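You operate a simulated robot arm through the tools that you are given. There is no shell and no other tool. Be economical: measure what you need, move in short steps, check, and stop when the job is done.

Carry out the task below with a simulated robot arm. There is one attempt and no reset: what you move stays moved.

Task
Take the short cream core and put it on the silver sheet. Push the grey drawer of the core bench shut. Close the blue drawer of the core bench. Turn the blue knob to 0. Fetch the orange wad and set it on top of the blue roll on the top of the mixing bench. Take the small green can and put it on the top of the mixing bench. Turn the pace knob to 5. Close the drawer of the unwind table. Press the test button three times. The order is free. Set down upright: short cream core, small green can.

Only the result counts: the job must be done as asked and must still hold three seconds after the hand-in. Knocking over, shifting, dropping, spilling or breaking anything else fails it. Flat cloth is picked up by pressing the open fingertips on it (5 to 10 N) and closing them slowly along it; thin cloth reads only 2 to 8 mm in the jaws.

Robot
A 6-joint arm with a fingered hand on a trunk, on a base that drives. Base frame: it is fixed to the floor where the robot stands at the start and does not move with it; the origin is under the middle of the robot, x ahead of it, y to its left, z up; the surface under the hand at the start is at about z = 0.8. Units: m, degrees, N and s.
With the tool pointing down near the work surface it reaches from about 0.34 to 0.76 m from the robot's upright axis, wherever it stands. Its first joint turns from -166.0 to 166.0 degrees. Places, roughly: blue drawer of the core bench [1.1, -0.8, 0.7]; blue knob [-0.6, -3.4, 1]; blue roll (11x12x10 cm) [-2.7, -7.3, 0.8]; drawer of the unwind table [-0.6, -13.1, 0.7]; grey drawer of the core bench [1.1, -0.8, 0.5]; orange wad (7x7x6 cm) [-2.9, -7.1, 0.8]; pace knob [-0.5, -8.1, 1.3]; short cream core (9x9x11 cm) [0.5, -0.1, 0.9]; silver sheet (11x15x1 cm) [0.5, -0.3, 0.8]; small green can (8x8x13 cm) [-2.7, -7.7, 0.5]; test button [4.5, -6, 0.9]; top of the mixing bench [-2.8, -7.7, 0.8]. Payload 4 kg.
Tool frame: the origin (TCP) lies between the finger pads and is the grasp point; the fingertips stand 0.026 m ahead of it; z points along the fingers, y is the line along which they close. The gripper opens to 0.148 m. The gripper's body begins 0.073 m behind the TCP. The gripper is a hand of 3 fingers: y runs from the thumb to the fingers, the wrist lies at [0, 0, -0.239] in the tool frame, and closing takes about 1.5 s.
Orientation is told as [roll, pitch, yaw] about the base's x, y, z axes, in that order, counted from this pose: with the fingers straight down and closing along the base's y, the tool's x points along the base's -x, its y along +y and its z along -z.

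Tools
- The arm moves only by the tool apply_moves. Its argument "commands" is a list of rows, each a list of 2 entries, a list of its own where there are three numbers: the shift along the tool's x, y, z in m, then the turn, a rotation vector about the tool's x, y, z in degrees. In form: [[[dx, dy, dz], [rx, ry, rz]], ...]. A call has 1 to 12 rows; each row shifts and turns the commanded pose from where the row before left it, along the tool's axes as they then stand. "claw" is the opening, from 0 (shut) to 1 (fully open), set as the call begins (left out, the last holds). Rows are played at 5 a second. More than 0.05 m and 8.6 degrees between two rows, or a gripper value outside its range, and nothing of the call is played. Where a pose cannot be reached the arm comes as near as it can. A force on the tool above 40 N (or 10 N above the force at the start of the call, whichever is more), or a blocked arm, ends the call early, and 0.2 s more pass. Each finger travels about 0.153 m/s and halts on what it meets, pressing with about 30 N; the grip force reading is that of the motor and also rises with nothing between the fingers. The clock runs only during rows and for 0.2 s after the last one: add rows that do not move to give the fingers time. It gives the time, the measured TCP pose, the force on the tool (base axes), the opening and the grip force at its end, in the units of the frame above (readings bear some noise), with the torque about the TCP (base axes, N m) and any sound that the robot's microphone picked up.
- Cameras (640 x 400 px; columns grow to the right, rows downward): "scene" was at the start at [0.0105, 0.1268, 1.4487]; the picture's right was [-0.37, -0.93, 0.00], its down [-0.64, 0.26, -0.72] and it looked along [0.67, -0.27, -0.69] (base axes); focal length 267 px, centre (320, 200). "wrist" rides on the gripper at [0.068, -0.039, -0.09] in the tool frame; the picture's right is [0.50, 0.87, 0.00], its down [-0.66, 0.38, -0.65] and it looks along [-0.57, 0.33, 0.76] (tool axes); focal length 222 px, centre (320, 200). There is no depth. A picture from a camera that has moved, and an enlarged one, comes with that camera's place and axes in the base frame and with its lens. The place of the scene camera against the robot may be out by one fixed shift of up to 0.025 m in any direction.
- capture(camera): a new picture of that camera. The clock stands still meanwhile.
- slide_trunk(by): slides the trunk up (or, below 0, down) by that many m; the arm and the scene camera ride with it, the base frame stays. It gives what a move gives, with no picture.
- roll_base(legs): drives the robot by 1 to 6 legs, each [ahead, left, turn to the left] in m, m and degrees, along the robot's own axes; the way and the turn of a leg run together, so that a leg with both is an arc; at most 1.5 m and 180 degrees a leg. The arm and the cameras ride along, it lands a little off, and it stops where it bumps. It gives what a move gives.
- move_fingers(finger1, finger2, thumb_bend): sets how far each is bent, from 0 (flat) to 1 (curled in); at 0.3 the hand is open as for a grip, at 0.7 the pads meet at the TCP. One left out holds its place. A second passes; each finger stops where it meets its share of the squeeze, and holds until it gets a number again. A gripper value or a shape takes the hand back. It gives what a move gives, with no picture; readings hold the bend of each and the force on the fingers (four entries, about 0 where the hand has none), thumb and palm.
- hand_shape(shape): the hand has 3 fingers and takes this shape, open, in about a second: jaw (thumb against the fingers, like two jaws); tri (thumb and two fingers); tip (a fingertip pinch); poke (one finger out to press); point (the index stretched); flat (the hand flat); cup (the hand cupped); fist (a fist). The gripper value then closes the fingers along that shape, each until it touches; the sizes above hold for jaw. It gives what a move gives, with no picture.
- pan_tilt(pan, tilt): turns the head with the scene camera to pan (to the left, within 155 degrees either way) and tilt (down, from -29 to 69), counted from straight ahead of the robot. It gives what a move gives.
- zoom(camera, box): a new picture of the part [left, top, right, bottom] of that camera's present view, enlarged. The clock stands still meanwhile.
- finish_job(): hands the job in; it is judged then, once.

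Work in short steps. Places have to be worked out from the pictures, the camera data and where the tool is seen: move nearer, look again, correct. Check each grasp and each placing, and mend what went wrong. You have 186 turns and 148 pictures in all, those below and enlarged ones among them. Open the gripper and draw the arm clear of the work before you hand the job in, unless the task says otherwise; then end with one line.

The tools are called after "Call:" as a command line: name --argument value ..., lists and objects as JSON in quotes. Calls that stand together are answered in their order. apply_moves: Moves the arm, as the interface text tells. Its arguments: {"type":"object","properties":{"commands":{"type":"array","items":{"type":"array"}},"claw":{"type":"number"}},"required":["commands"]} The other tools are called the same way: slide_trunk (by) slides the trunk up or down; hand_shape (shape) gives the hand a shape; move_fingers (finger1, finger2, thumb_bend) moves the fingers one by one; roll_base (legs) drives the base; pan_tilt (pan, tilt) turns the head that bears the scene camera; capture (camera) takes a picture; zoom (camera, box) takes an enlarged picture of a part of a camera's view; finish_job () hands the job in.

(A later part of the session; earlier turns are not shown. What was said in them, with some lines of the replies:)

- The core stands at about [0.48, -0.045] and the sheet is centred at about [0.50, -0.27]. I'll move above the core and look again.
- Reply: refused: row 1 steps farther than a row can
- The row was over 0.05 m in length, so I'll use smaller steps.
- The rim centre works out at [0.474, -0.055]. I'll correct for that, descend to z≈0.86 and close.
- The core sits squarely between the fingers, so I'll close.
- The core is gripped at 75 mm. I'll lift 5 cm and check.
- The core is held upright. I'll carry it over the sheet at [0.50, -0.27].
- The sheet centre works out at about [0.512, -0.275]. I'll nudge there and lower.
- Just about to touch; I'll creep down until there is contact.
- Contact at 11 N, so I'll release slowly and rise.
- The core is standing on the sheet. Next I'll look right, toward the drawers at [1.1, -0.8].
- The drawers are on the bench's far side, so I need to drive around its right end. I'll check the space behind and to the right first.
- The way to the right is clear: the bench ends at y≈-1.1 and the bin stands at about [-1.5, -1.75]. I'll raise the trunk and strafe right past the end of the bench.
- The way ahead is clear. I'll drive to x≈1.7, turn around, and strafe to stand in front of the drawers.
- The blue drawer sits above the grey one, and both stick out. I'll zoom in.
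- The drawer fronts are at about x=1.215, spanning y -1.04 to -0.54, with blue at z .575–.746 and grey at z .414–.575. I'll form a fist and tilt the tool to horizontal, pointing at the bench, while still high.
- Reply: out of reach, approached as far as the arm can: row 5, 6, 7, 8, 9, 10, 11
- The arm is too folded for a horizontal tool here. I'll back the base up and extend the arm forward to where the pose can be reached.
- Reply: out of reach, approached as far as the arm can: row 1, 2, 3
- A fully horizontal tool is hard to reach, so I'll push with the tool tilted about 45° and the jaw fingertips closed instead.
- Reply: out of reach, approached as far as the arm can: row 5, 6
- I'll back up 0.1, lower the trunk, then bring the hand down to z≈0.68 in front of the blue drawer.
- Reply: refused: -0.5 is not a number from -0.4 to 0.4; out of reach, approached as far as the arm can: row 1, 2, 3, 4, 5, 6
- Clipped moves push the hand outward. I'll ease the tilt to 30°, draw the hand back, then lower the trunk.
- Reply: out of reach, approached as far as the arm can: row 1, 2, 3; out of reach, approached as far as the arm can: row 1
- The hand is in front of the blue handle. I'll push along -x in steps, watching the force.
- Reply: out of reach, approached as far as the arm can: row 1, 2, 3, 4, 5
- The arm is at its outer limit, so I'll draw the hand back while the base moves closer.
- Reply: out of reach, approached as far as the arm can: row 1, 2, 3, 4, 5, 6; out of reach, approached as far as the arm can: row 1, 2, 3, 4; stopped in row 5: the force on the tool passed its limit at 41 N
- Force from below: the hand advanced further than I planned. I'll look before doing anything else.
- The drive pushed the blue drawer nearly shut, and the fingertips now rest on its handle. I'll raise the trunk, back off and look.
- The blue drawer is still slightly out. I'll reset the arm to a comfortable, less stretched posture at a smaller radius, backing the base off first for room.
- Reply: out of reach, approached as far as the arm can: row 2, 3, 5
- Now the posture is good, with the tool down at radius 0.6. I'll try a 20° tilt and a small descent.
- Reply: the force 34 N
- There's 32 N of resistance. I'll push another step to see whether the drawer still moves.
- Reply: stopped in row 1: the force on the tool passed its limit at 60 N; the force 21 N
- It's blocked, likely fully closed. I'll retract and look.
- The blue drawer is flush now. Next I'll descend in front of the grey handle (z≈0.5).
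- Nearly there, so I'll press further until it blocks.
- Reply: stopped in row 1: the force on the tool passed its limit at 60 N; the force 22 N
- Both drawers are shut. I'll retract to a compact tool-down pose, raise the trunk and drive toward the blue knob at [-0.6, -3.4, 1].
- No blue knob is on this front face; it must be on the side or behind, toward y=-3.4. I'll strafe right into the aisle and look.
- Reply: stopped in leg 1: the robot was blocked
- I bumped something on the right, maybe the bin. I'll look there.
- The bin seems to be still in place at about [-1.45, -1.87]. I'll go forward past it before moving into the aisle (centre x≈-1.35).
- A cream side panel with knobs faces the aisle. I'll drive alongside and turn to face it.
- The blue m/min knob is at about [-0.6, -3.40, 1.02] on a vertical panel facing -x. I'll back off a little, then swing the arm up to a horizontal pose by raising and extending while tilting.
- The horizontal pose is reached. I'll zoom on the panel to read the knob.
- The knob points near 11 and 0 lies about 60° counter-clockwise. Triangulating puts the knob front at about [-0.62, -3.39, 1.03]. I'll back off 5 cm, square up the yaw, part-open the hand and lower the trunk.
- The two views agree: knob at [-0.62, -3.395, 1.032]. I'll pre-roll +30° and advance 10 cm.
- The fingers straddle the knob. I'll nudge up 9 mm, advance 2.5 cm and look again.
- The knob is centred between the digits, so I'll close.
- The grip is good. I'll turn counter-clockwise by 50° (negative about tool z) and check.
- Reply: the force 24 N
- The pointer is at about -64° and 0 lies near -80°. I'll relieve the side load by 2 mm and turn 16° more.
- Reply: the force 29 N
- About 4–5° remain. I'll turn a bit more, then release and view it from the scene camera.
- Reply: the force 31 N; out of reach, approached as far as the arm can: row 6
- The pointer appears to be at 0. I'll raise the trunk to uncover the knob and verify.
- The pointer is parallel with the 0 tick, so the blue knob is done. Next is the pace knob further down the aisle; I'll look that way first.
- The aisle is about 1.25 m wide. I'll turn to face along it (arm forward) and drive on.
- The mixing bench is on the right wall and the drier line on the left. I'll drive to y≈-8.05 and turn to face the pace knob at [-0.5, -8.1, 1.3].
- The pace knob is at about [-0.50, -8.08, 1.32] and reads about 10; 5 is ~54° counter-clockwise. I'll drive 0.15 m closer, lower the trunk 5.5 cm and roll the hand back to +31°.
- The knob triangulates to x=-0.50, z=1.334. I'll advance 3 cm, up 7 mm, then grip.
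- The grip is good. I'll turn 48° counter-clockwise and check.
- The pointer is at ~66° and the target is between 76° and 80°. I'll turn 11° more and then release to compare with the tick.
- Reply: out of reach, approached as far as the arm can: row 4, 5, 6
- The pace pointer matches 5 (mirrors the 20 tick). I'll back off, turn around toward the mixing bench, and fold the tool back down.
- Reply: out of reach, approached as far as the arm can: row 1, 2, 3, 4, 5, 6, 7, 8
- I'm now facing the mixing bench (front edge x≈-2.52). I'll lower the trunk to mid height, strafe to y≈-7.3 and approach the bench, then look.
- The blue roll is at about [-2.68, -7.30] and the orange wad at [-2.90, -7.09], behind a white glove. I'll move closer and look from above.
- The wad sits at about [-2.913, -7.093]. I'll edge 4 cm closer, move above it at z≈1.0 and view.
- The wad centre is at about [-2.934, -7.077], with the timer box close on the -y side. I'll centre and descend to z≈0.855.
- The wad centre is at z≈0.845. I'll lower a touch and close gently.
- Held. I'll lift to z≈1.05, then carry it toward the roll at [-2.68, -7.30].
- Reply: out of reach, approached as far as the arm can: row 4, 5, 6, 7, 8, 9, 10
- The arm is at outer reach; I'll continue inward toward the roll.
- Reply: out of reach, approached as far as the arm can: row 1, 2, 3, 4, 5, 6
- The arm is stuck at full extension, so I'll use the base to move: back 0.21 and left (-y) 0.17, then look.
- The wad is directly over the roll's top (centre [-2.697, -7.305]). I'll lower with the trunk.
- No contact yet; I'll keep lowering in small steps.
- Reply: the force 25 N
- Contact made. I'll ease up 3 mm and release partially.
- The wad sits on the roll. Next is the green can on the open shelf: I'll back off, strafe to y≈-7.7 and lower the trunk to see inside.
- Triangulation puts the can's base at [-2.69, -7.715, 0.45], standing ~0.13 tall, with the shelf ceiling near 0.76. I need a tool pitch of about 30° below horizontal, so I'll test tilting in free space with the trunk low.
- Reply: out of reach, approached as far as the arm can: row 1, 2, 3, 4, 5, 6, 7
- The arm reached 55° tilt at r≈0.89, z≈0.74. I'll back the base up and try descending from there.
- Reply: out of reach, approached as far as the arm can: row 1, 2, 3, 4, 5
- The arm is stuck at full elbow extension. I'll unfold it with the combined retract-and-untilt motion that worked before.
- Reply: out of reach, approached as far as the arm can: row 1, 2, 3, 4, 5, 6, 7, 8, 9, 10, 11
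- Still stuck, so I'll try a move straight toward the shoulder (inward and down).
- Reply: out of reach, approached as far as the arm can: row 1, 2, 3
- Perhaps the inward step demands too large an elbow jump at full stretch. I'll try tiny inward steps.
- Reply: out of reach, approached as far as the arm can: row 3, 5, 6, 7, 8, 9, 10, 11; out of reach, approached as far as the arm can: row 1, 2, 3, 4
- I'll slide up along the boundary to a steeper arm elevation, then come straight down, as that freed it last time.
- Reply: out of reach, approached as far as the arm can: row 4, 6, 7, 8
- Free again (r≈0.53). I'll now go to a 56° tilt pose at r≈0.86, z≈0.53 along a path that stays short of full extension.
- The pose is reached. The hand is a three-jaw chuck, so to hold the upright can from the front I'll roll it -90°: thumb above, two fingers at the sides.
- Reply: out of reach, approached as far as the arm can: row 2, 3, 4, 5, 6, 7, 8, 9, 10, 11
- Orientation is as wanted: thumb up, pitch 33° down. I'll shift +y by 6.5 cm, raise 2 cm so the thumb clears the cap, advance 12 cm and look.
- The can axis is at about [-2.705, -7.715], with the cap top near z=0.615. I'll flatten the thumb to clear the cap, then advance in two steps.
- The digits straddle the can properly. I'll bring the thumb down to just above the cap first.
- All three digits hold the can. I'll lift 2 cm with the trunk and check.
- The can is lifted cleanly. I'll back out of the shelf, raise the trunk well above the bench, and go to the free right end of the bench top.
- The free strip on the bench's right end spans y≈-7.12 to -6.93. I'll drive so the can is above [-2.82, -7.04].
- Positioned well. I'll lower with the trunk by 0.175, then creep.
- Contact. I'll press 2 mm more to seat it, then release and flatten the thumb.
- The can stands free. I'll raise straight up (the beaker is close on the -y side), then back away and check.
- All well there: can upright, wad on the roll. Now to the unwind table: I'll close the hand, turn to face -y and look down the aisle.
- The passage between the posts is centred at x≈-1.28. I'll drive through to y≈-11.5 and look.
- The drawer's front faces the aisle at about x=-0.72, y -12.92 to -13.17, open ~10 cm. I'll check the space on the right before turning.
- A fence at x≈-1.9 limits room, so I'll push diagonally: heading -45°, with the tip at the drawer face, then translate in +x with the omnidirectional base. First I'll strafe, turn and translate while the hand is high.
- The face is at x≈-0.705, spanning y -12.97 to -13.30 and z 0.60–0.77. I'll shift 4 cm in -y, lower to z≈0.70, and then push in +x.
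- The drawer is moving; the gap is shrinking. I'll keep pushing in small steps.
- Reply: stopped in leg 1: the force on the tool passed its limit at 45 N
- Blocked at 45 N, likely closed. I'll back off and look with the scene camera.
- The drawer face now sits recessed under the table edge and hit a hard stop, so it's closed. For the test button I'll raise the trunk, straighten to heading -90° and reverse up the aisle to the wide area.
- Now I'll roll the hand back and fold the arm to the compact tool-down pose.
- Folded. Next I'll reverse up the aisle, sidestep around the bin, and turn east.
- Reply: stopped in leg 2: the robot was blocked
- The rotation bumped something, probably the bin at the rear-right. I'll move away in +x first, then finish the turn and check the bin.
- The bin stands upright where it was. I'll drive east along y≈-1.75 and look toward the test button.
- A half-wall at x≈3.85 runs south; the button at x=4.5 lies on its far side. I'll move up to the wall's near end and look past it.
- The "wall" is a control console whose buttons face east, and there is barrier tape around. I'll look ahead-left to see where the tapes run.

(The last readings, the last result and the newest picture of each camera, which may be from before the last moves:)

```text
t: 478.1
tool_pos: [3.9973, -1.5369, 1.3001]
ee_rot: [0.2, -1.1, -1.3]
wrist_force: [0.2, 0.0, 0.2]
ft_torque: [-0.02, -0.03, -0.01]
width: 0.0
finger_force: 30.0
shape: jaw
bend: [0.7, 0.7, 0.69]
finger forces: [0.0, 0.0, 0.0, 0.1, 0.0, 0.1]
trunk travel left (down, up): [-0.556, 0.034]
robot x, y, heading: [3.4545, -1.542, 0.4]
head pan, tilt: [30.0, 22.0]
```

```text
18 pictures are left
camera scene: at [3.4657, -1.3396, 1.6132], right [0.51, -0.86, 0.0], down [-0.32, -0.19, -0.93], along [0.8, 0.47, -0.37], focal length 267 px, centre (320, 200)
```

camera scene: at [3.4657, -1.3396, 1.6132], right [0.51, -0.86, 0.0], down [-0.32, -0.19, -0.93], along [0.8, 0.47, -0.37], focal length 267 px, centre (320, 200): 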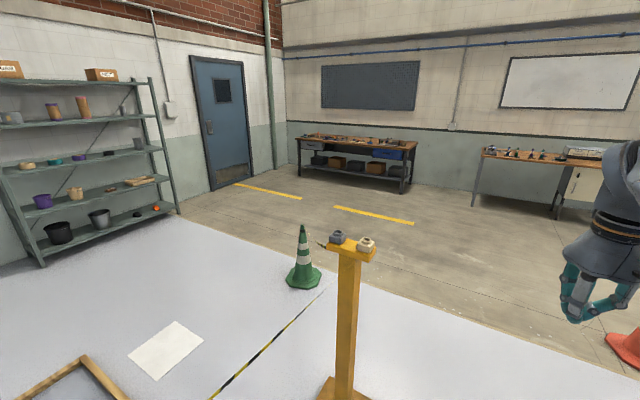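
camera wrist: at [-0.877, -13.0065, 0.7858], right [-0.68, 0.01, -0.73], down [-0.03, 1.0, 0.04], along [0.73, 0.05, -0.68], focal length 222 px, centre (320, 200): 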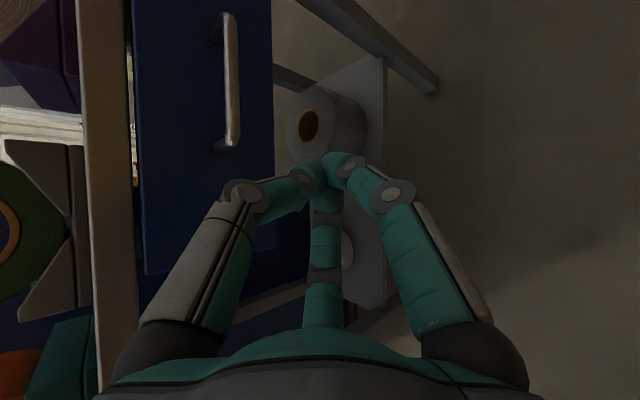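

The way is open between the yellow post and the red cone (~[5.64, -2.46]). I'll advance a little and look south along the console's operator side.

Call:
roll_base --legs '[[1.2, -0.05, 0]]'

Call:
pan_tilt --pan -75 --tilt 20

Call:
capture --camera "scene"

```text
t: 484.2
tool_pos: [5.203, -1.5936, 1.3013]
ee_rot: [0.3, -1.2, -2.2]
wrist_force: [-0.4, -0.1, 0.5]
ft_torque: [0.0, 0.0, 0.02]
width: 0.0
finger_force: 30.1
shape: jaw
bend: [0.7, 0.7, 0.69]
finger forces: [0.0, 0.0, 0.0, 0.0, 0.1, 0.1]
trunk travel left (down, up): [-0.556, 0.034]
robot x, y, heading: [4.6605, -1.5907, -0.2]
head pan, tilt: [30.0, 22.0]
```

```text
t: 486.1
tool_pos: [5.2033, -1.5948, 1.3014]
ee_rot: [0.2, -1.3, -2.3]
wrist_force: [0.5, 0.1, -0.1]
ft_torque: [0.01, 0.02, -0.02]
width: 0.0
finger_force: 30.0
shape: jaw
bend: [0.7, 0.7, 0.69]
finger forces: [0.1, 0.1, 0.0, 0.0, 0.1, 0.0]
trunk travel left (down, up): [-0.556, 0.034]
robot x, y, heading: [4.6576, -1.5927, -0.0]
head pan, tilt: [-75.0, 20.0]
```

```text
17 pictures are left
camera scene: at [4.6177, -1.5243, 1.6164], right [-0.97, -0.25, 0.0], down [-0.09, 0.33, -0.94], along [0.24, -0.91, -0.34], focal length 267 px, centre (320, 200)
```

scene: 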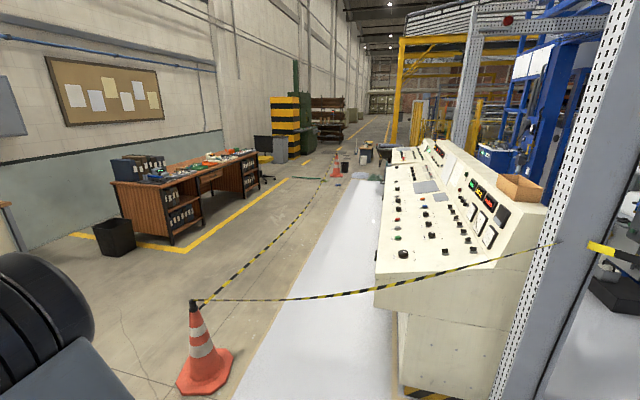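

The operator strip (x≈4.55–5.7) is taped on the north and east, but the east tape ends at a second cone near [5.8, -7.3]. I'll go around: east to x≈6.3, then south.

Call:
roll_base --legs '[[1.3, 0, 0], [0.4, 0, 0], [0, 0, -90], [1.5, 0, 0], [1.5, 0, 0], [1.2, 0, 0]]'

Call:
pan_tilt --pan -10 --tilt 25

Call:
capture --camera "scene"

```text
t: 518.2
tool_pos: [6.0913, -6.3089, 1.2991]
ee_rot: [0.2, -1.1, -96.4]
wrist_force: [-0.3, 0.5, -0.1]
ft_torque: [-0.01, 0.0, 0.0]
width: 0.0
finger_force: 29.4
shape: jaw
bend: [0.7, 0.7, 0.69]
finger forces: [0.1, 0.0, 0.0, 0.0, 0.0, 0.1]
trunk travel left (down, up): [-0.556, 0.034]
robot x, y, heading: [6.1355, -5.77, -94.5]
head pan, tilt: [-75.0, 20.0]
```

```text
t: 519.6
tool_pos: [6.0909, -6.3096, 1.3016]
ee_rot: [0.2, -1.3, -96.5]
wrist_force: [0.5, -0.4, -0.2]
ft_torque: [0.0, 0.0, 0.03]
width: 0.0001
finger_force: 29.8
shape: jaw
bend: [0.7, 0.7, 0.69]
finger forces: [0.0, 0.0, 0.0, 0.1, 0.0, 0.0]
trunk travel left (down, up): [-0.556, 0.034]
robot x, y, heading: [6.1312, -5.7657, -94.5]
head pan, tilt: [-10.0, 25.0]
```

```text
16 pictures are left
camera scene: at [6.2694, -5.8129, 1.6083], right [-0.97, 0.25, 0.0], down [0.11, 0.41, -0.91], along [-0.23, -0.88, -0.42], focal length 267 px, centre (320, 200)
```

scene: 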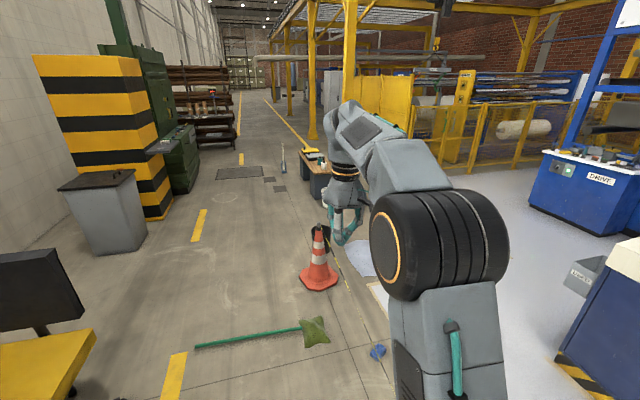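

A broom lies across the corridor at y≈-7.1 and a chair is beside it. I'll zoom in to see whether there's any gap.

Call:
pan_tilt --pan 20 --tilt 38

Call:
capture --camera "scene"

```text
t: 520.5
tool_pos: [6.0908, -6.3095, 1.3011]
ee_rot: [0.3, -1.3, -96.5]
wrist_force: [0.3, -0.2, 0.3]
ft_torque: [-0.03, 0.0, 0.0]
width: 0.0
finger_force: 30.0
shape: jaw
bend: [0.7, 0.7, 0.69]
finger forces: [0.0, 0.1, 0.0, 0.0, 0.1, 0.0]
trunk travel left (down, up): [-0.556, 0.034]
robot x, y, heading: [6.1344, -5.7659, -94.3]
head pan, tilt: [20.0, 38.0]
```

```text
15 pictures are left
camera scene: at [6.3156, -5.8071, 1.588], right [-0.96, -0.26, 0.0], down [-0.16, 0.59, -0.79], along [0.21, -0.76, -0.62], focal length 267 px, centre (320, 200)
```

scene: 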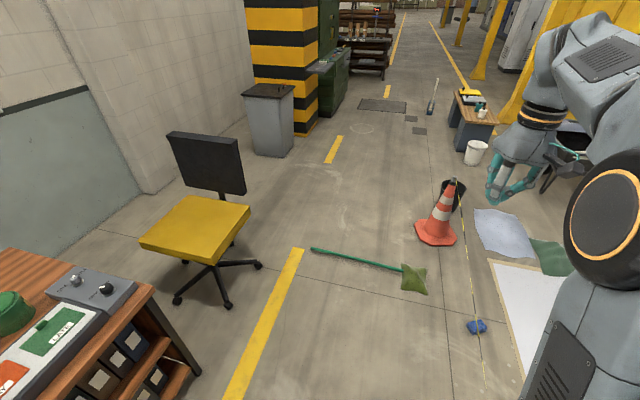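

There's no gap here (0.4 m at most). From the earlier pictures there's a likely passage at y≈-9 between the drier's south end and the yellow fence, leading from the aisle to this console's south end. I'll go back around that way.

Call:
roll_base --legs '[[-0.1, 0.15, 4.3], [-1.5, 0, 0], [-1.5, 0, 0], [-1.05, 0, 0], [0, -1.4, 0], [0, -1.4, 0]]'

```text
t: 554.3
tool_pos: [3.4981, -2.2091, 1.3009]
ee_rot: [0.3, -1.2, -89.9]
wrist_force: [-0.3, 0.2, 0.1]
ft_torque: [0.03, 0.03, -0.03]
width: 0.0
finger_force: 30.2
shape: jaw
bend: [0.7, 0.7, 0.69]
finger forces: [0.0, 0.1, 0.1, 0.0, 0.0, 0.0]
trunk travel left (down, up): [-0.556, 0.034]
robot x, y, heading: [3.4785, -1.665, -88.0]
head pan, tilt: [20.0, 38.0]
```

Call:
roll_base --legs '[[0, -1.4, -2], [0, -1.4, 0], [0, -1.45, 0]]'

```text
t: 574.6
tool_pos: [-0.7779, -2.1903, 1.3014]
ee_rot: [0.3, -1.1, -92.5]
wrist_force: [0.3, 0.3, -0.4]
ft_torque: [0.02, -0.03, -0.01]
width: 0.0
finger_force: 30.9
shape: jaw
bend: [0.7, 0.7, 0.69]
finger forces: [0.0, 0.0, 0.0, 0.0, 0.0, 0.1]
trunk travel left (down, up): [-0.556, 0.034]
robot x, y, heading: [-0.7693, -1.6464, -90.6]
head pan, tilt: [20.0, 38.0]
```

Call:
roll_base --legs '[[0, -0.18, 0.6], [0.83, 0, 0], [0, -0.35, 0], [1.5, 0, 0], [1.5, 0, 0], [1.5, 0, 0]]'

Call:
pan_tilt --pan 45 --tilt 20

```text
t: 603.2
tool_pos: [-1.4696, -7.5361, 1.3002]
ee_rot: [0.2, -1.2, -95.3]
wrist_force: [0.7, -0.4, 0.3]
ft_torque: [0.0, 0.02, -0.02]
width: 0.0003
finger_force: 30.1
shape: jaw
bend: [0.7, 0.7, 0.69]
finger forces: [0.1, 0.0, 0.0, 0.0, 0.0, 0.0]
trunk travel left (down, up): [-0.556, 0.034]
robot x, y, heading: [-1.4352, -6.99, -93.3]
head pan, tilt: [20.0, 38.0]
```

```text
t: 604.1
tool_pos: [-1.4684, -7.5373, 1.3006]
ee_rot: [0.3, -1.3, -95.4]
wrist_force: [0.6, 0.6, -0.5]
ft_torque: [-0.01, 0.0, -0.04]
width: 0.0
finger_force: 30.0
shape: jaw
bend: [0.7, 0.7, 0.69]
finger forces: [0.0, 0.1, 0.1, 0.0, 0.1, 0.0]
trunk travel left (down, up): [-0.556, 0.034]
robot x, y, heading: [-1.4397, -6.9931, -93.5]
head pan, tilt: [45.0, 20.0]
```

Next I'll drive to y≈-9.05, turn east, and look into the gap south of the drier.

Call:
roll_base --legs '[[0.8, 0, 3.3], [1.25, 0, 0], [0, 0, 90]]'

Call:
pan_tilt --pan 15 --tilt 22

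Call:
capture --camera "scene"

```text
t: 618.1
tool_pos: [-0.9319, -9.0448, 1.3013]
ee_rot: [0.3, -1.2, -2.8]
wrist_force: [0.2, 0.1, 0.3]
ft_torque: [-0.01, 0.0, 0.0]
width: 0.0001
finger_force: 29.6
shape: jaw
bend: [0.7, 0.7, 0.69]
finger forces: [0.0, 0.1, 0.0, 0.0, 0.1, 0.1]
trunk travel left (down, up): [-0.556, 0.034]
robot x, y, heading: [-1.4784, -9.0389, -0.7]
head pan, tilt: [45.0, 20.0]
```

```text
t: 619.0
tool_pos: [-0.9326, -9.0446, 1.3011]
ee_rot: [0.3, -1.3, -2.8]
wrist_force: [1.1, -0.1, -0.2]
ft_torque: [0.03, 0.02, -0.01]
width: 0.0
finger_force: 29.9
shape: jaw
bend: [0.7, 0.7, 0.69]
finger forces: [0.0, 0.1, 0.0, 0.0, 0.0, 0.0]
trunk travel left (down, up): [-0.556, 0.034]
robot x, y, heading: [-1.4758, -9.0364, -0.8]
head pan, tilt: [15.0, 22.0]
```

```text
14 pictures are left
camera scene: at [-1.4491, -8.8574, 1.6132], right [0.25, -0.97, 0.0], down [-0.36, -0.09, -0.93], along [0.9, 0.23, -0.37], focal length 267 px, centre (320, 200)
```

scene: 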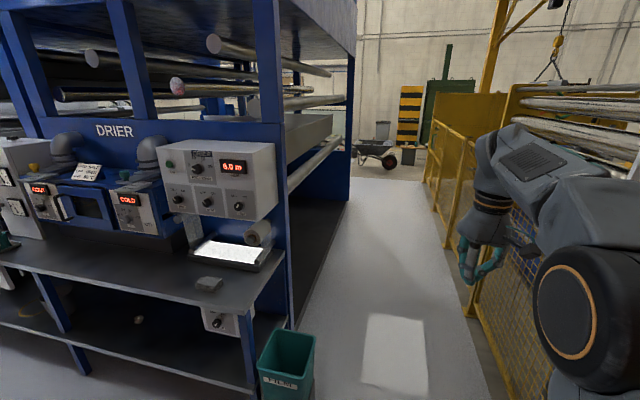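

The passage exists: ~1 m wide, centred at y≈-9.05. I'll drive east through it in two stages.

Call:
roll_base --legs '[[1.3, 0, 0.8], [1.2, 0, 0]]'

```text
t: 631.2
tool_pos: [1.5546, -9.0309, 1.3007]
ee_rot: [0.3, -1.2, -1.2]
wrist_force: [0.5, 0.4, -0.4]
ft_torque: [0.0, -0.01, 0.0]
width: 0.0
finger_force: 29.7
shape: jaw
bend: [0.7, 0.7, 0.69]
finger forces: [0.0, 0.0, 0.0, 0.1, 0.1, 0.1]
trunk travel left (down, up): [-0.556, 0.034]
robot x, y, heading: [1.0124, -9.0378, 0.5]
head pan, tilt: [15.0, 22.0]
```

Call:
roll_base --legs '[[1.3, 0, -0.5], [1.2, 0, 0]]'

Call:
pan_tilt --pan 40 --tilt 25

Call:
capture --camera "scene"

```text
t: 643.5
tool_pos: [4.0744, -9.0422, 1.301]
ee_rot: [0.3, -1.2, -2.0]
wrist_force: [-0.3, -0.5, -0.4]
ft_torque: [0.01, -0.04, 0.0]
width: 0.0
finger_force: 29.9
shape: jaw
bend: [0.7, 0.7, 0.69]
finger forces: [0.1, 0.0, 0.0, 0.1, 0.0, 0.0]
trunk travel left (down, up): [-0.556, 0.034]
robot x, y, heading: [3.5285, -9.0416, -0.1]
head pan, tilt: [15.0, 22.0]
```

```text
t: 644.4
tool_pos: [4.0743, -9.0416, 1.3008]
ee_rot: [0.3, -1.2, -2.0]
wrist_force: [0.4, 0.0, -0.9]
ft_torque: [0.0, 0.02, 0.02]
width: 0.0
finger_force: 30.1
shape: jaw
bend: [0.7, 0.7, 0.69]
finger forces: [0.0, 0.0, 0.0, 0.1, 0.1, 0.1]
trunk travel left (down, up): [-0.556, 0.034]
robot x, y, heading: [3.5318, -9.0414, -0.2]
head pan, tilt: [40.0, 25.0]
```

```text
13 pictures are left
camera scene: at [3.5354, -8.8244, 1.6083], right [0.64, -0.77, 0.0], down [-0.32, -0.27, -0.91], along [0.7, 0.58, -0.42], focal length 267 px, centre (320, 200)
```

scene: 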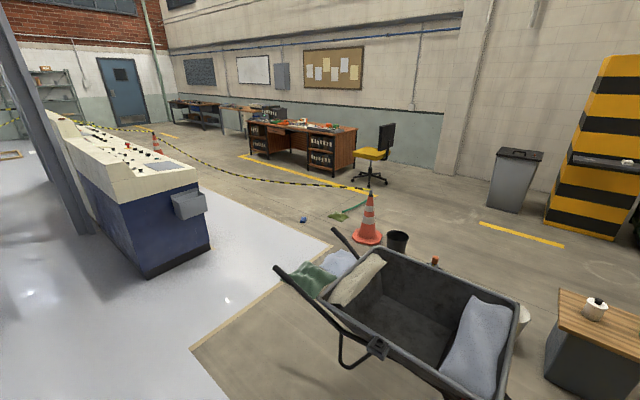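

The console's south end is at y≈-6.45 and the wheelbarrow handles reach [4.3–4.9, -7.85]. I'll go north at x≈3.5 to y≈-7.1, then east to x≈5.1, and turn to face the console.

Call:
roll_base --legs '[[0, 1.0, 0.1], [0, 0.95, 0], [1.5, 0, 0]]'

Call:
pan_tilt --pan 70 --tilt 30

Call:
capture --camera "scene"

```text
t: 661.1
tool_pos: [5.5615, -7.076, 1.3013]
ee_rot: [0.3, -1.2, -1.4]
wrist_force: [-0.1, -0.1, 0.4]
ft_torque: [-0.04, -0.02, -0.01]
width: 0.0001
finger_force: 30.4
shape: jaw
bend: [0.7, 0.7, 0.69]
finger forces: [0.1, 0.0, 0.0, 0.0, 0.0, 0.0]
trunk travel left (down, up): [-0.556, 0.034]
robot x, y, heading: [5.0155, -7.0802, 0.5]
head pan, tilt: [40.0, 25.0]
```

```text
t: 662.1
tool_pos: [5.5602, -7.0763, 1.3007]
ee_rot: [0.3, -1.2, -1.3]
wrist_force: [0.3, 0.2, -0.6]
ft_torque: [0.01, -0.01, 0.01]
width: 0.0
finger_force: 30.0
shape: jaw
bend: [0.7, 0.7, 0.69]
finger forces: [0.0, 0.0, 0.0, 0.1, 0.1, 0.1]
trunk travel left (down, up): [-0.556, 0.034]
robot x, y, heading: [5.015, -7.0782, 0.8]
head pan, tilt: [70.0, 30.0]
```

```text
12 pictures are left
camera scene: at [4.9789, -6.8405, 1.6004], right [0.94, -0.33, 0.0], down [-0.17, -0.47, -0.87], along [0.29, 0.82, -0.5], focal length 267 px, centre (320, 200)
```

scene: 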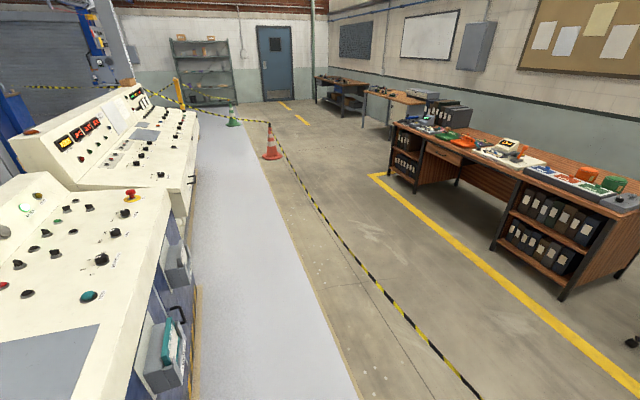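

The projected position of the test button matches the teal button near (88, 296). I'll zoom to confirm.

Call:
zoom --camera "scene" --box '[0, 180, 200, 330]'

```text
2.67 times, centred on (100, 255) of scene
camera zoom: at [4.9789, -6.8405, 1.6004], right [0.94, -0.33, 0.0], down [-0.17, -0.47, -0.87], along [0.29, 0.82, -0.5], focal length 713 px, centre (907, 53)
```

zoom: 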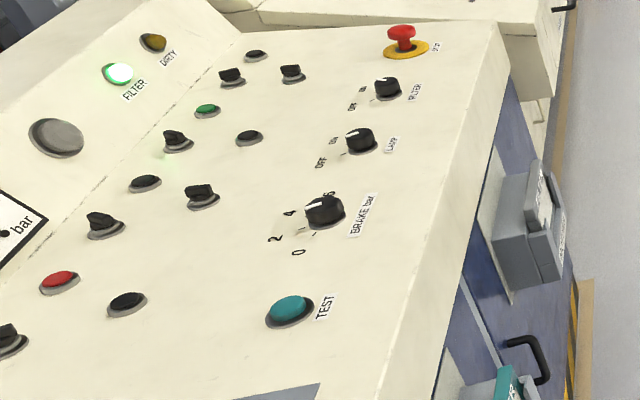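

TEST is the teal button at about [4.476, -6.03, 0.90]. I'll turn to face the console and strafe alongside it.

Call:
roll_base --legs '[[0.06, 0, 0], [0, 0, 179.2], [0, -0.6, 0], [0, -0.44, 0]]'

Call:
capture --camera "wrist"

```text
t: 675.7
tool_pos: [4.5368, -6.0248, 1.3009]
ee_rot: [0.3, -1.2, 177.3]
wrist_force: [0.8, -0.1, 0.5]
ft_torque: [-0.01, -0.01, 0.0]
width: 0.0
finger_force: 30.2
shape: jaw
bend: [0.7, 0.7, 0.69]
finger forces: [0.1, 0.0, 0.0, 0.1, 0.0, 0.1]
trunk travel left (down, up): [-0.556, 0.034]
robot x, y, heading: [5.0862, -6.0267, 179.2]
head pan, tilt: [70.0, 30.0]
```

```text
10 pictures are left
camera wrist: at [4.61, -5.9889, 1.3911], right [0.46, -0.89, -0.01], down [-0.66, -0.34, 0.67], along [-0.6, -0.3, -0.74], focal length 222 px, centre (320, 200)
```

wrist: 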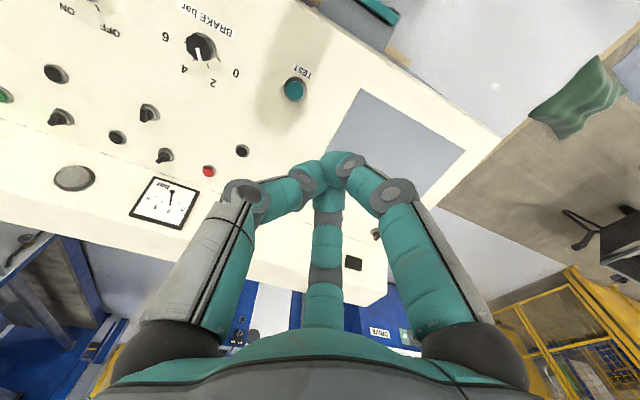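

Call:
slide_trunk --by -0.27

Call:
apply_moves --commands '[[[-0.03, -0.006, 0], [0, 0, 0]], [[-0.03, -0.006, 0], [0, 0, 0]], [[-0.016, -0.008, 0], [0, 0, 0]], [[0, 0, 0], [0, 0, 0]]]'

Call:
capture --camera "wrist"

```text
t: 678.4
tool_pos: [4.5374, -6.0255, 1.031]
ee_rot: [0.3, -1.2, 177.4]
wrist_force: [0.2, -1.1, -0.8]
ft_torque: [-0.04, -0.01, -0.03]
width: 0.0
finger_force: 30.1
shape: jaw
bend: [0.7, 0.7, 0.69]
finger forces: [0.1, 0.0, 0.0, 0.1, 0.0, 0.0]
trunk travel left (down, up): [-0.286, 0.304]
robot x, y, heading: [5.0798, -6.0314, 179.3]
head pan, tilt: [70.0, 30.0]
```

```text
t: 679.4
tool_pos: [4.4636, -6.0038, 1.0344]
ee_rot: [0.3, -1.2, 177.5]
wrist_force: [-0.4, 0.0, -0.8]
ft_torque: [0.01, -0.02, -0.01]
width: 0.0
finger_force: 30.0
shape: jaw
bend: [0.7, 0.7, 0.69]
finger forces: [0.0, 0.1, 0.0, 0.0, 0.0, 0.1]
trunk travel left (down, up): [-0.286, 0.304]
robot x, y, heading: [5.0811, -6.031, 179.0]
head pan, tilt: [70.0, 30.0]
```

```text
9 pictures are left
camera wrist: at [4.5363, -5.9668, 1.1238], right [0.46, -0.89, -0.01], down [-0.66, -0.34, 0.67], along [-0.6, -0.3, -0.74], focal length 222 px, centre (320, 200)
```

wrist: 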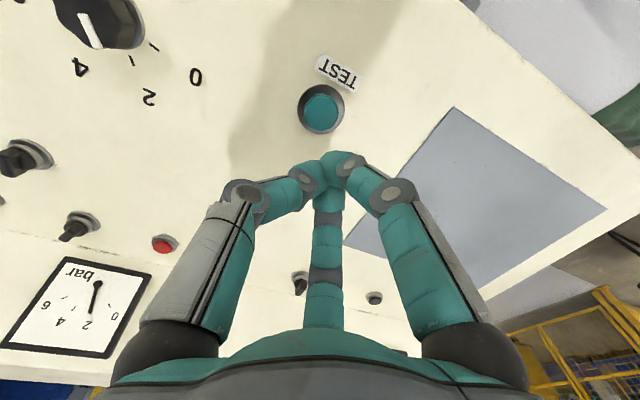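

The button triangulates to [4.464, -6.003, 0.90], exactly under the fingertips. I'll descend to just above it, then press carefully.

Call:
apply_moves --commands '[[[0, 0, 0.03], [0, 0, 0]], [[0, 0, 0.03], [0, 0, 0]], [[0, 0, 0.025], [0, 0, 0]], [[0, 0, 0], [0, 0, 0]]]'

Call:
capture --camera "wrist"

```text
t: 680.4
tool_pos: [4.4601, -6.0018, 0.9496]
ee_rot: [0.4, -1.3, 177.3]
wrist_force: [-1.0, 1.1, 0.2]
ft_torque: [-0.01, 0.01, 0.01]
width: 0.0002
finger_force: 29.6
shape: jaw
bend: [0.7, 0.7, 0.69]
finger forces: [0.1, 0.0, 0.0, 0.0, 0.1, 0.0]
trunk travel left (down, up): [-0.286, 0.304]
robot x, y, heading: [5.0817, -6.0326, 179.3]
head pan, tilt: [70.0, 30.0]
```

```text
8 pictures are left
camera wrist: at [4.5322, -5.9649, 1.0392], right [0.46, -0.89, -0.01], down [-0.66, -0.34, 0.67], along [-0.6, -0.3, -0.74], focal length 222 px, centre (320, 200)
```

wrist: 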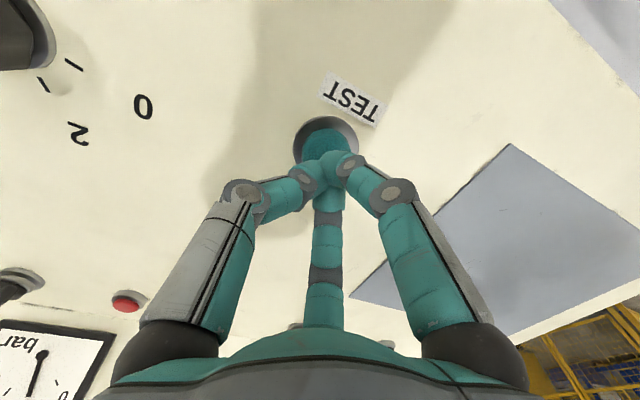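

Call:
apply_moves --commands '[[[0.006, 0, 0.01], [0, 0, 0]], [[0, 0, 0.006], [0, 0, 0]], [[0, 0, 0.004], [0, 0, 0]], [[0, 0, 0.003], [0, 0, 0]], [[0, 0, 0], [0, 0, 0]]]'

```text
t: 681.6
tool_pos: [4.4656, -6.0019, 0.9308]
ee_rot: [0.4, -2.0, 177.4]
wrist_force: [0.9, -2.1, 22.7]
ft_torque: [-0.21, -0.07, -0.01]
width: 0.0002
finger_force: 29.6
shape: jaw
bend: [0.7, 0.7, 0.69]
finger forces: [0.1, 0.0, 0.0, 0.1, 0.0, 0.0]
trunk travel left (down, up): [-0.286, 0.304]
robot x, y, heading: [5.0845, -6.0301, 179.1]
head pan, tilt: [70.0, 30.0]
heard: click
stopped in row 5: the force on the tool passed its limit at 42 N (the readings are from after the stop); the commanded pose is now the measured one
```

A click was heard: press one. I'll lift off, and then press again.

Call:
apply_moves --commands '[[[0, 0, -0.01], [0, 0, 0]], [[0, 0, -0.01], [0, 0, 0]], [[0, 0, 0], [0, 0, 0]], [[0, 0, 0], [0, 0, 0]]]'

Call:
apply_moves --commands '[[[0, 0, 0.01], [0, 0, 0]], [[0, 0, 0.006], [0, 0, 0]], [[0, 0, 0.003], [0, 0, 0]], [[0, 0, 0.002], [0, 0, 0]], [[0, 0, 0], [0, 0, 0]]]'

```text
t: 682.6
tool_pos: [4.4653, -6.0029, 0.948]
ee_rot: [0.4, -1.7, 177.4]
wrist_force: [0.4, -0.6, -0.2]
ft_torque: [0.0, -0.01, -0.01]
width: 0.0
finger_force: 29.5
shape: jaw
bend: [0.7, 0.7, 0.69]
finger forces: [0.1, 0.1, 0.0, 0.0, 0.0, 0.1]
trunk travel left (down, up): [-0.286, 0.304]
robot x, y, heading: [5.0835, -6.0317, 179.2]
head pan, tilt: [70.0, 30.0]
```

```text
t: 683.8
tool_pos: [4.4663, -6.003, 0.9291]
ee_rot: [0.2, -2.0, 177.4]
wrist_force: [-5.2, -1.3, 36.4]
ft_torque: [-0.3, 0.0, -0.06]
width: 0.0002
finger_force: 30.1
shape: jaw
bend: [0.7, 0.7, 0.69]
finger forces: [0.1, 0.0, 0.0, 0.0, 0.0, 0.0]
trunk travel left (down, up): [-0.286, 0.304]
robot x, y, heading: [5.0829, -6.0279, 179.2]
head pan, tilt: [70.0, 30.0]
heard: click
```

Second click. I'll lift and press a third time.

Call:
apply_moves --commands '[[[0, 0, -0.01], [0, 0, 0]], [[0, 0, -0.01], [0, 0, 0]], [[0, 0, 0], [0, 0, 0]], [[0, 0, 0], [0, 0, 0]]]'

Call:
apply_moves --commands '[[[0, 0, 0.01], [0, 0, 0]], [[0, 0, 0.006], [0, 0, 0]], [[0, 0, 0.003], [0, 0, 0]], [[0, 0, 0.001], [0, 0, 0]], [[0, 0, 0], [0, 0, 0]]]'

```text
t: 684.8
tool_pos: [4.4674, -6.0032, 0.9456]
ee_rot: [0.4, -1.5, 177.3]
wrist_force: [0.4, -0.5, -0.8]
ft_torque: [0.01, 0.0, -0.01]
width: 0.0
finger_force: 29.9
shape: jaw
bend: [0.7, 0.7, 0.74]
finger forces: [0.0, 0.0, 0.1, 0.0, 0.0, 0.1]
trunk travel left (down, up): [-0.286, 0.304]
robot x, y, heading: [5.0795, -6.0294, 179.3]
head pan, tilt: [70.0, 30.0]
```

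```text
t: 686.0
tool_pos: [4.4651, -6.0025, 0.927]
ee_rot: [0.3, -1.6, 177.4]
wrist_force: [-1.0, -0.5, 0.7]
ft_torque: [0.01, 0.01, -0.01]
width: 0.0
finger_force: 30.1
shape: jaw
bend: [0.7, 0.7, 0.74]
finger forces: [0.1, 0.0, 0.1, 0.0, 0.0, 0.0]
trunk travel left (down, up): [-0.286, 0.304]
robot x, y, heading: [5.0807, -6.0336, 179.5]
head pan, tilt: [70.0, 30.0]
```

No contact or click yet, since the fingertips have shifted slightly. I'll press a little further.

Call:
apply_moves --commands '[[[0, 0, 0.002], [0, 0, 0]], [[0, 0, 0.002], [0, 0, 0]], [[0, 0, 0.002], [0, 0, 0]], [[0, 0, 0], [0, 0, 0]]]'

```text
t: 687.0
tool_pos: [4.4666, -6.0023, 0.9209]
ee_rot: [0.2, -1.7, 177.4]
wrist_force: [-1.4, 0.8, 3.6]
ft_torque: [-0.03, 0.04, -0.01]
width: 0.0001
finger_force: 29.7
shape: jaw
bend: [0.7, 0.7, 0.75]
finger forces: [0.1, 0.1, 0.0, 0.0, 0.1, 0.0]
trunk travel left (down, up): [-0.286, 0.304]
robot x, y, heading: [5.0771, -6.0287, 179.1]
head pan, tilt: [70.0, 30.0]
heard: click
```

Third click. I'll lift clear straight up, open the hand and back away from the console.

Call:
apply_moves --commands '[[[0, 0, -0.03], [0, 0, 0]], [[0, 0, -0.04], [0, 0, 0]], [[0, 0, -0.04], [0, 0, 0]], [[0, 0, 0], [0, 0, 0]]]'

Call:
slide_trunk --by 0.25

Call:
apply_moves --commands '[[[0.04, 0, 0], [0, 0, 0]], [[0.04, 0, 0], [0, 0, 0]], [[0, 0, 0], [0, 0, 0]], [[0, 0, 0], [0, 0, 0]], [[0, 0, 0], [0, 0, 0]], [[0, 0, 0], [0, 0, 0]]]' --claw 1

Call:
capture --camera "wrist"

```text
t: 688.0
tool_pos: [4.4691, -6.004, 1.0308]
ee_rot: [0.3, -1.6, 177.4]
wrist_force: [-0.3, -0.7, 0.4]
ft_torque: [0.02, -0.01, -0.02]
width: 0.0
finger_force: 30.0
shape: jaw
bend: [0.7, 0.7, 0.75]
finger forces: [0.0, 0.0, 0.0, 0.0, 0.1, 0.1]
trunk travel left (down, up): [-0.286, 0.304]
robot x, y, heading: [5.0793, -6.0301, 179.1]
head pan, tilt: [70.0, 30.0]
```

```text
t: 690.6
tool_pos: [4.4698, -6.0039, 1.2803]
ee_rot: [0.3, -1.6, 177.5]
wrist_force: [0.4, -0.5, -0.1]
ft_torque: [0.03, 0.01, 0.0]
width: 0.0002
finger_force: 29.8
shape: jaw
bend: [0.7, 0.7, 0.75]
finger forces: [0.0, 0.0, 0.0, 0.0, 0.0, 0.0]
trunk travel left (down, up): [-0.536, 0.054]
robot x, y, heading: [5.0811, -6.03, 179.3]
head pan, tilt: [70.0, 30.0]
```

```text
t: 692.0
tool_pos: [4.5494, -6.0073, 1.2795]
ee_rot: [0.3, -1.5, 177.5]
wrist_force: [-0.2, 0.1, 0.5]
ft_torque: [-0.03, -0.03, 0.0]
width: 0.1479
finger_force: 0.0
shape: jaw
bend: [0.3, 0.3, 0.3]
finger forces: [0.0, 0.1, 0.0, 0.0, 0.0, 0.1]
trunk travel left (down, up): [-0.536, 0.054]
robot x, y, heading: [5.083, -6.0278, 179.1]
head pan, tilt: [70.0, 30.0]
```

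```text
7 pictures are left
camera wrist: at [4.622, -5.9714, 1.369], right [0.46, -0.89, -0.01], down [-0.65, -0.35, 0.67], along [-0.6, -0.3, -0.74], focal length 222 px, centre (320, 200)
```

wrist: 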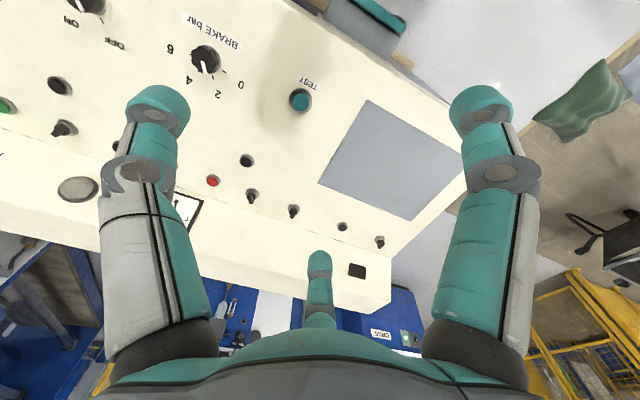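

Everything has been carried out and the arm is clear with the hand open, so I'm handing in.

Call:
finish_job

```text
The job is handed in.
```

All nine tasks were carried out and the job is handed in. Two points are inferred rather than confirmed: I judged the unwind drawer shut because it hit a hard stop with its face recessed under the table edge. The base also bumped something twice beside the green bin, which looked upright and unmoved afterwards.
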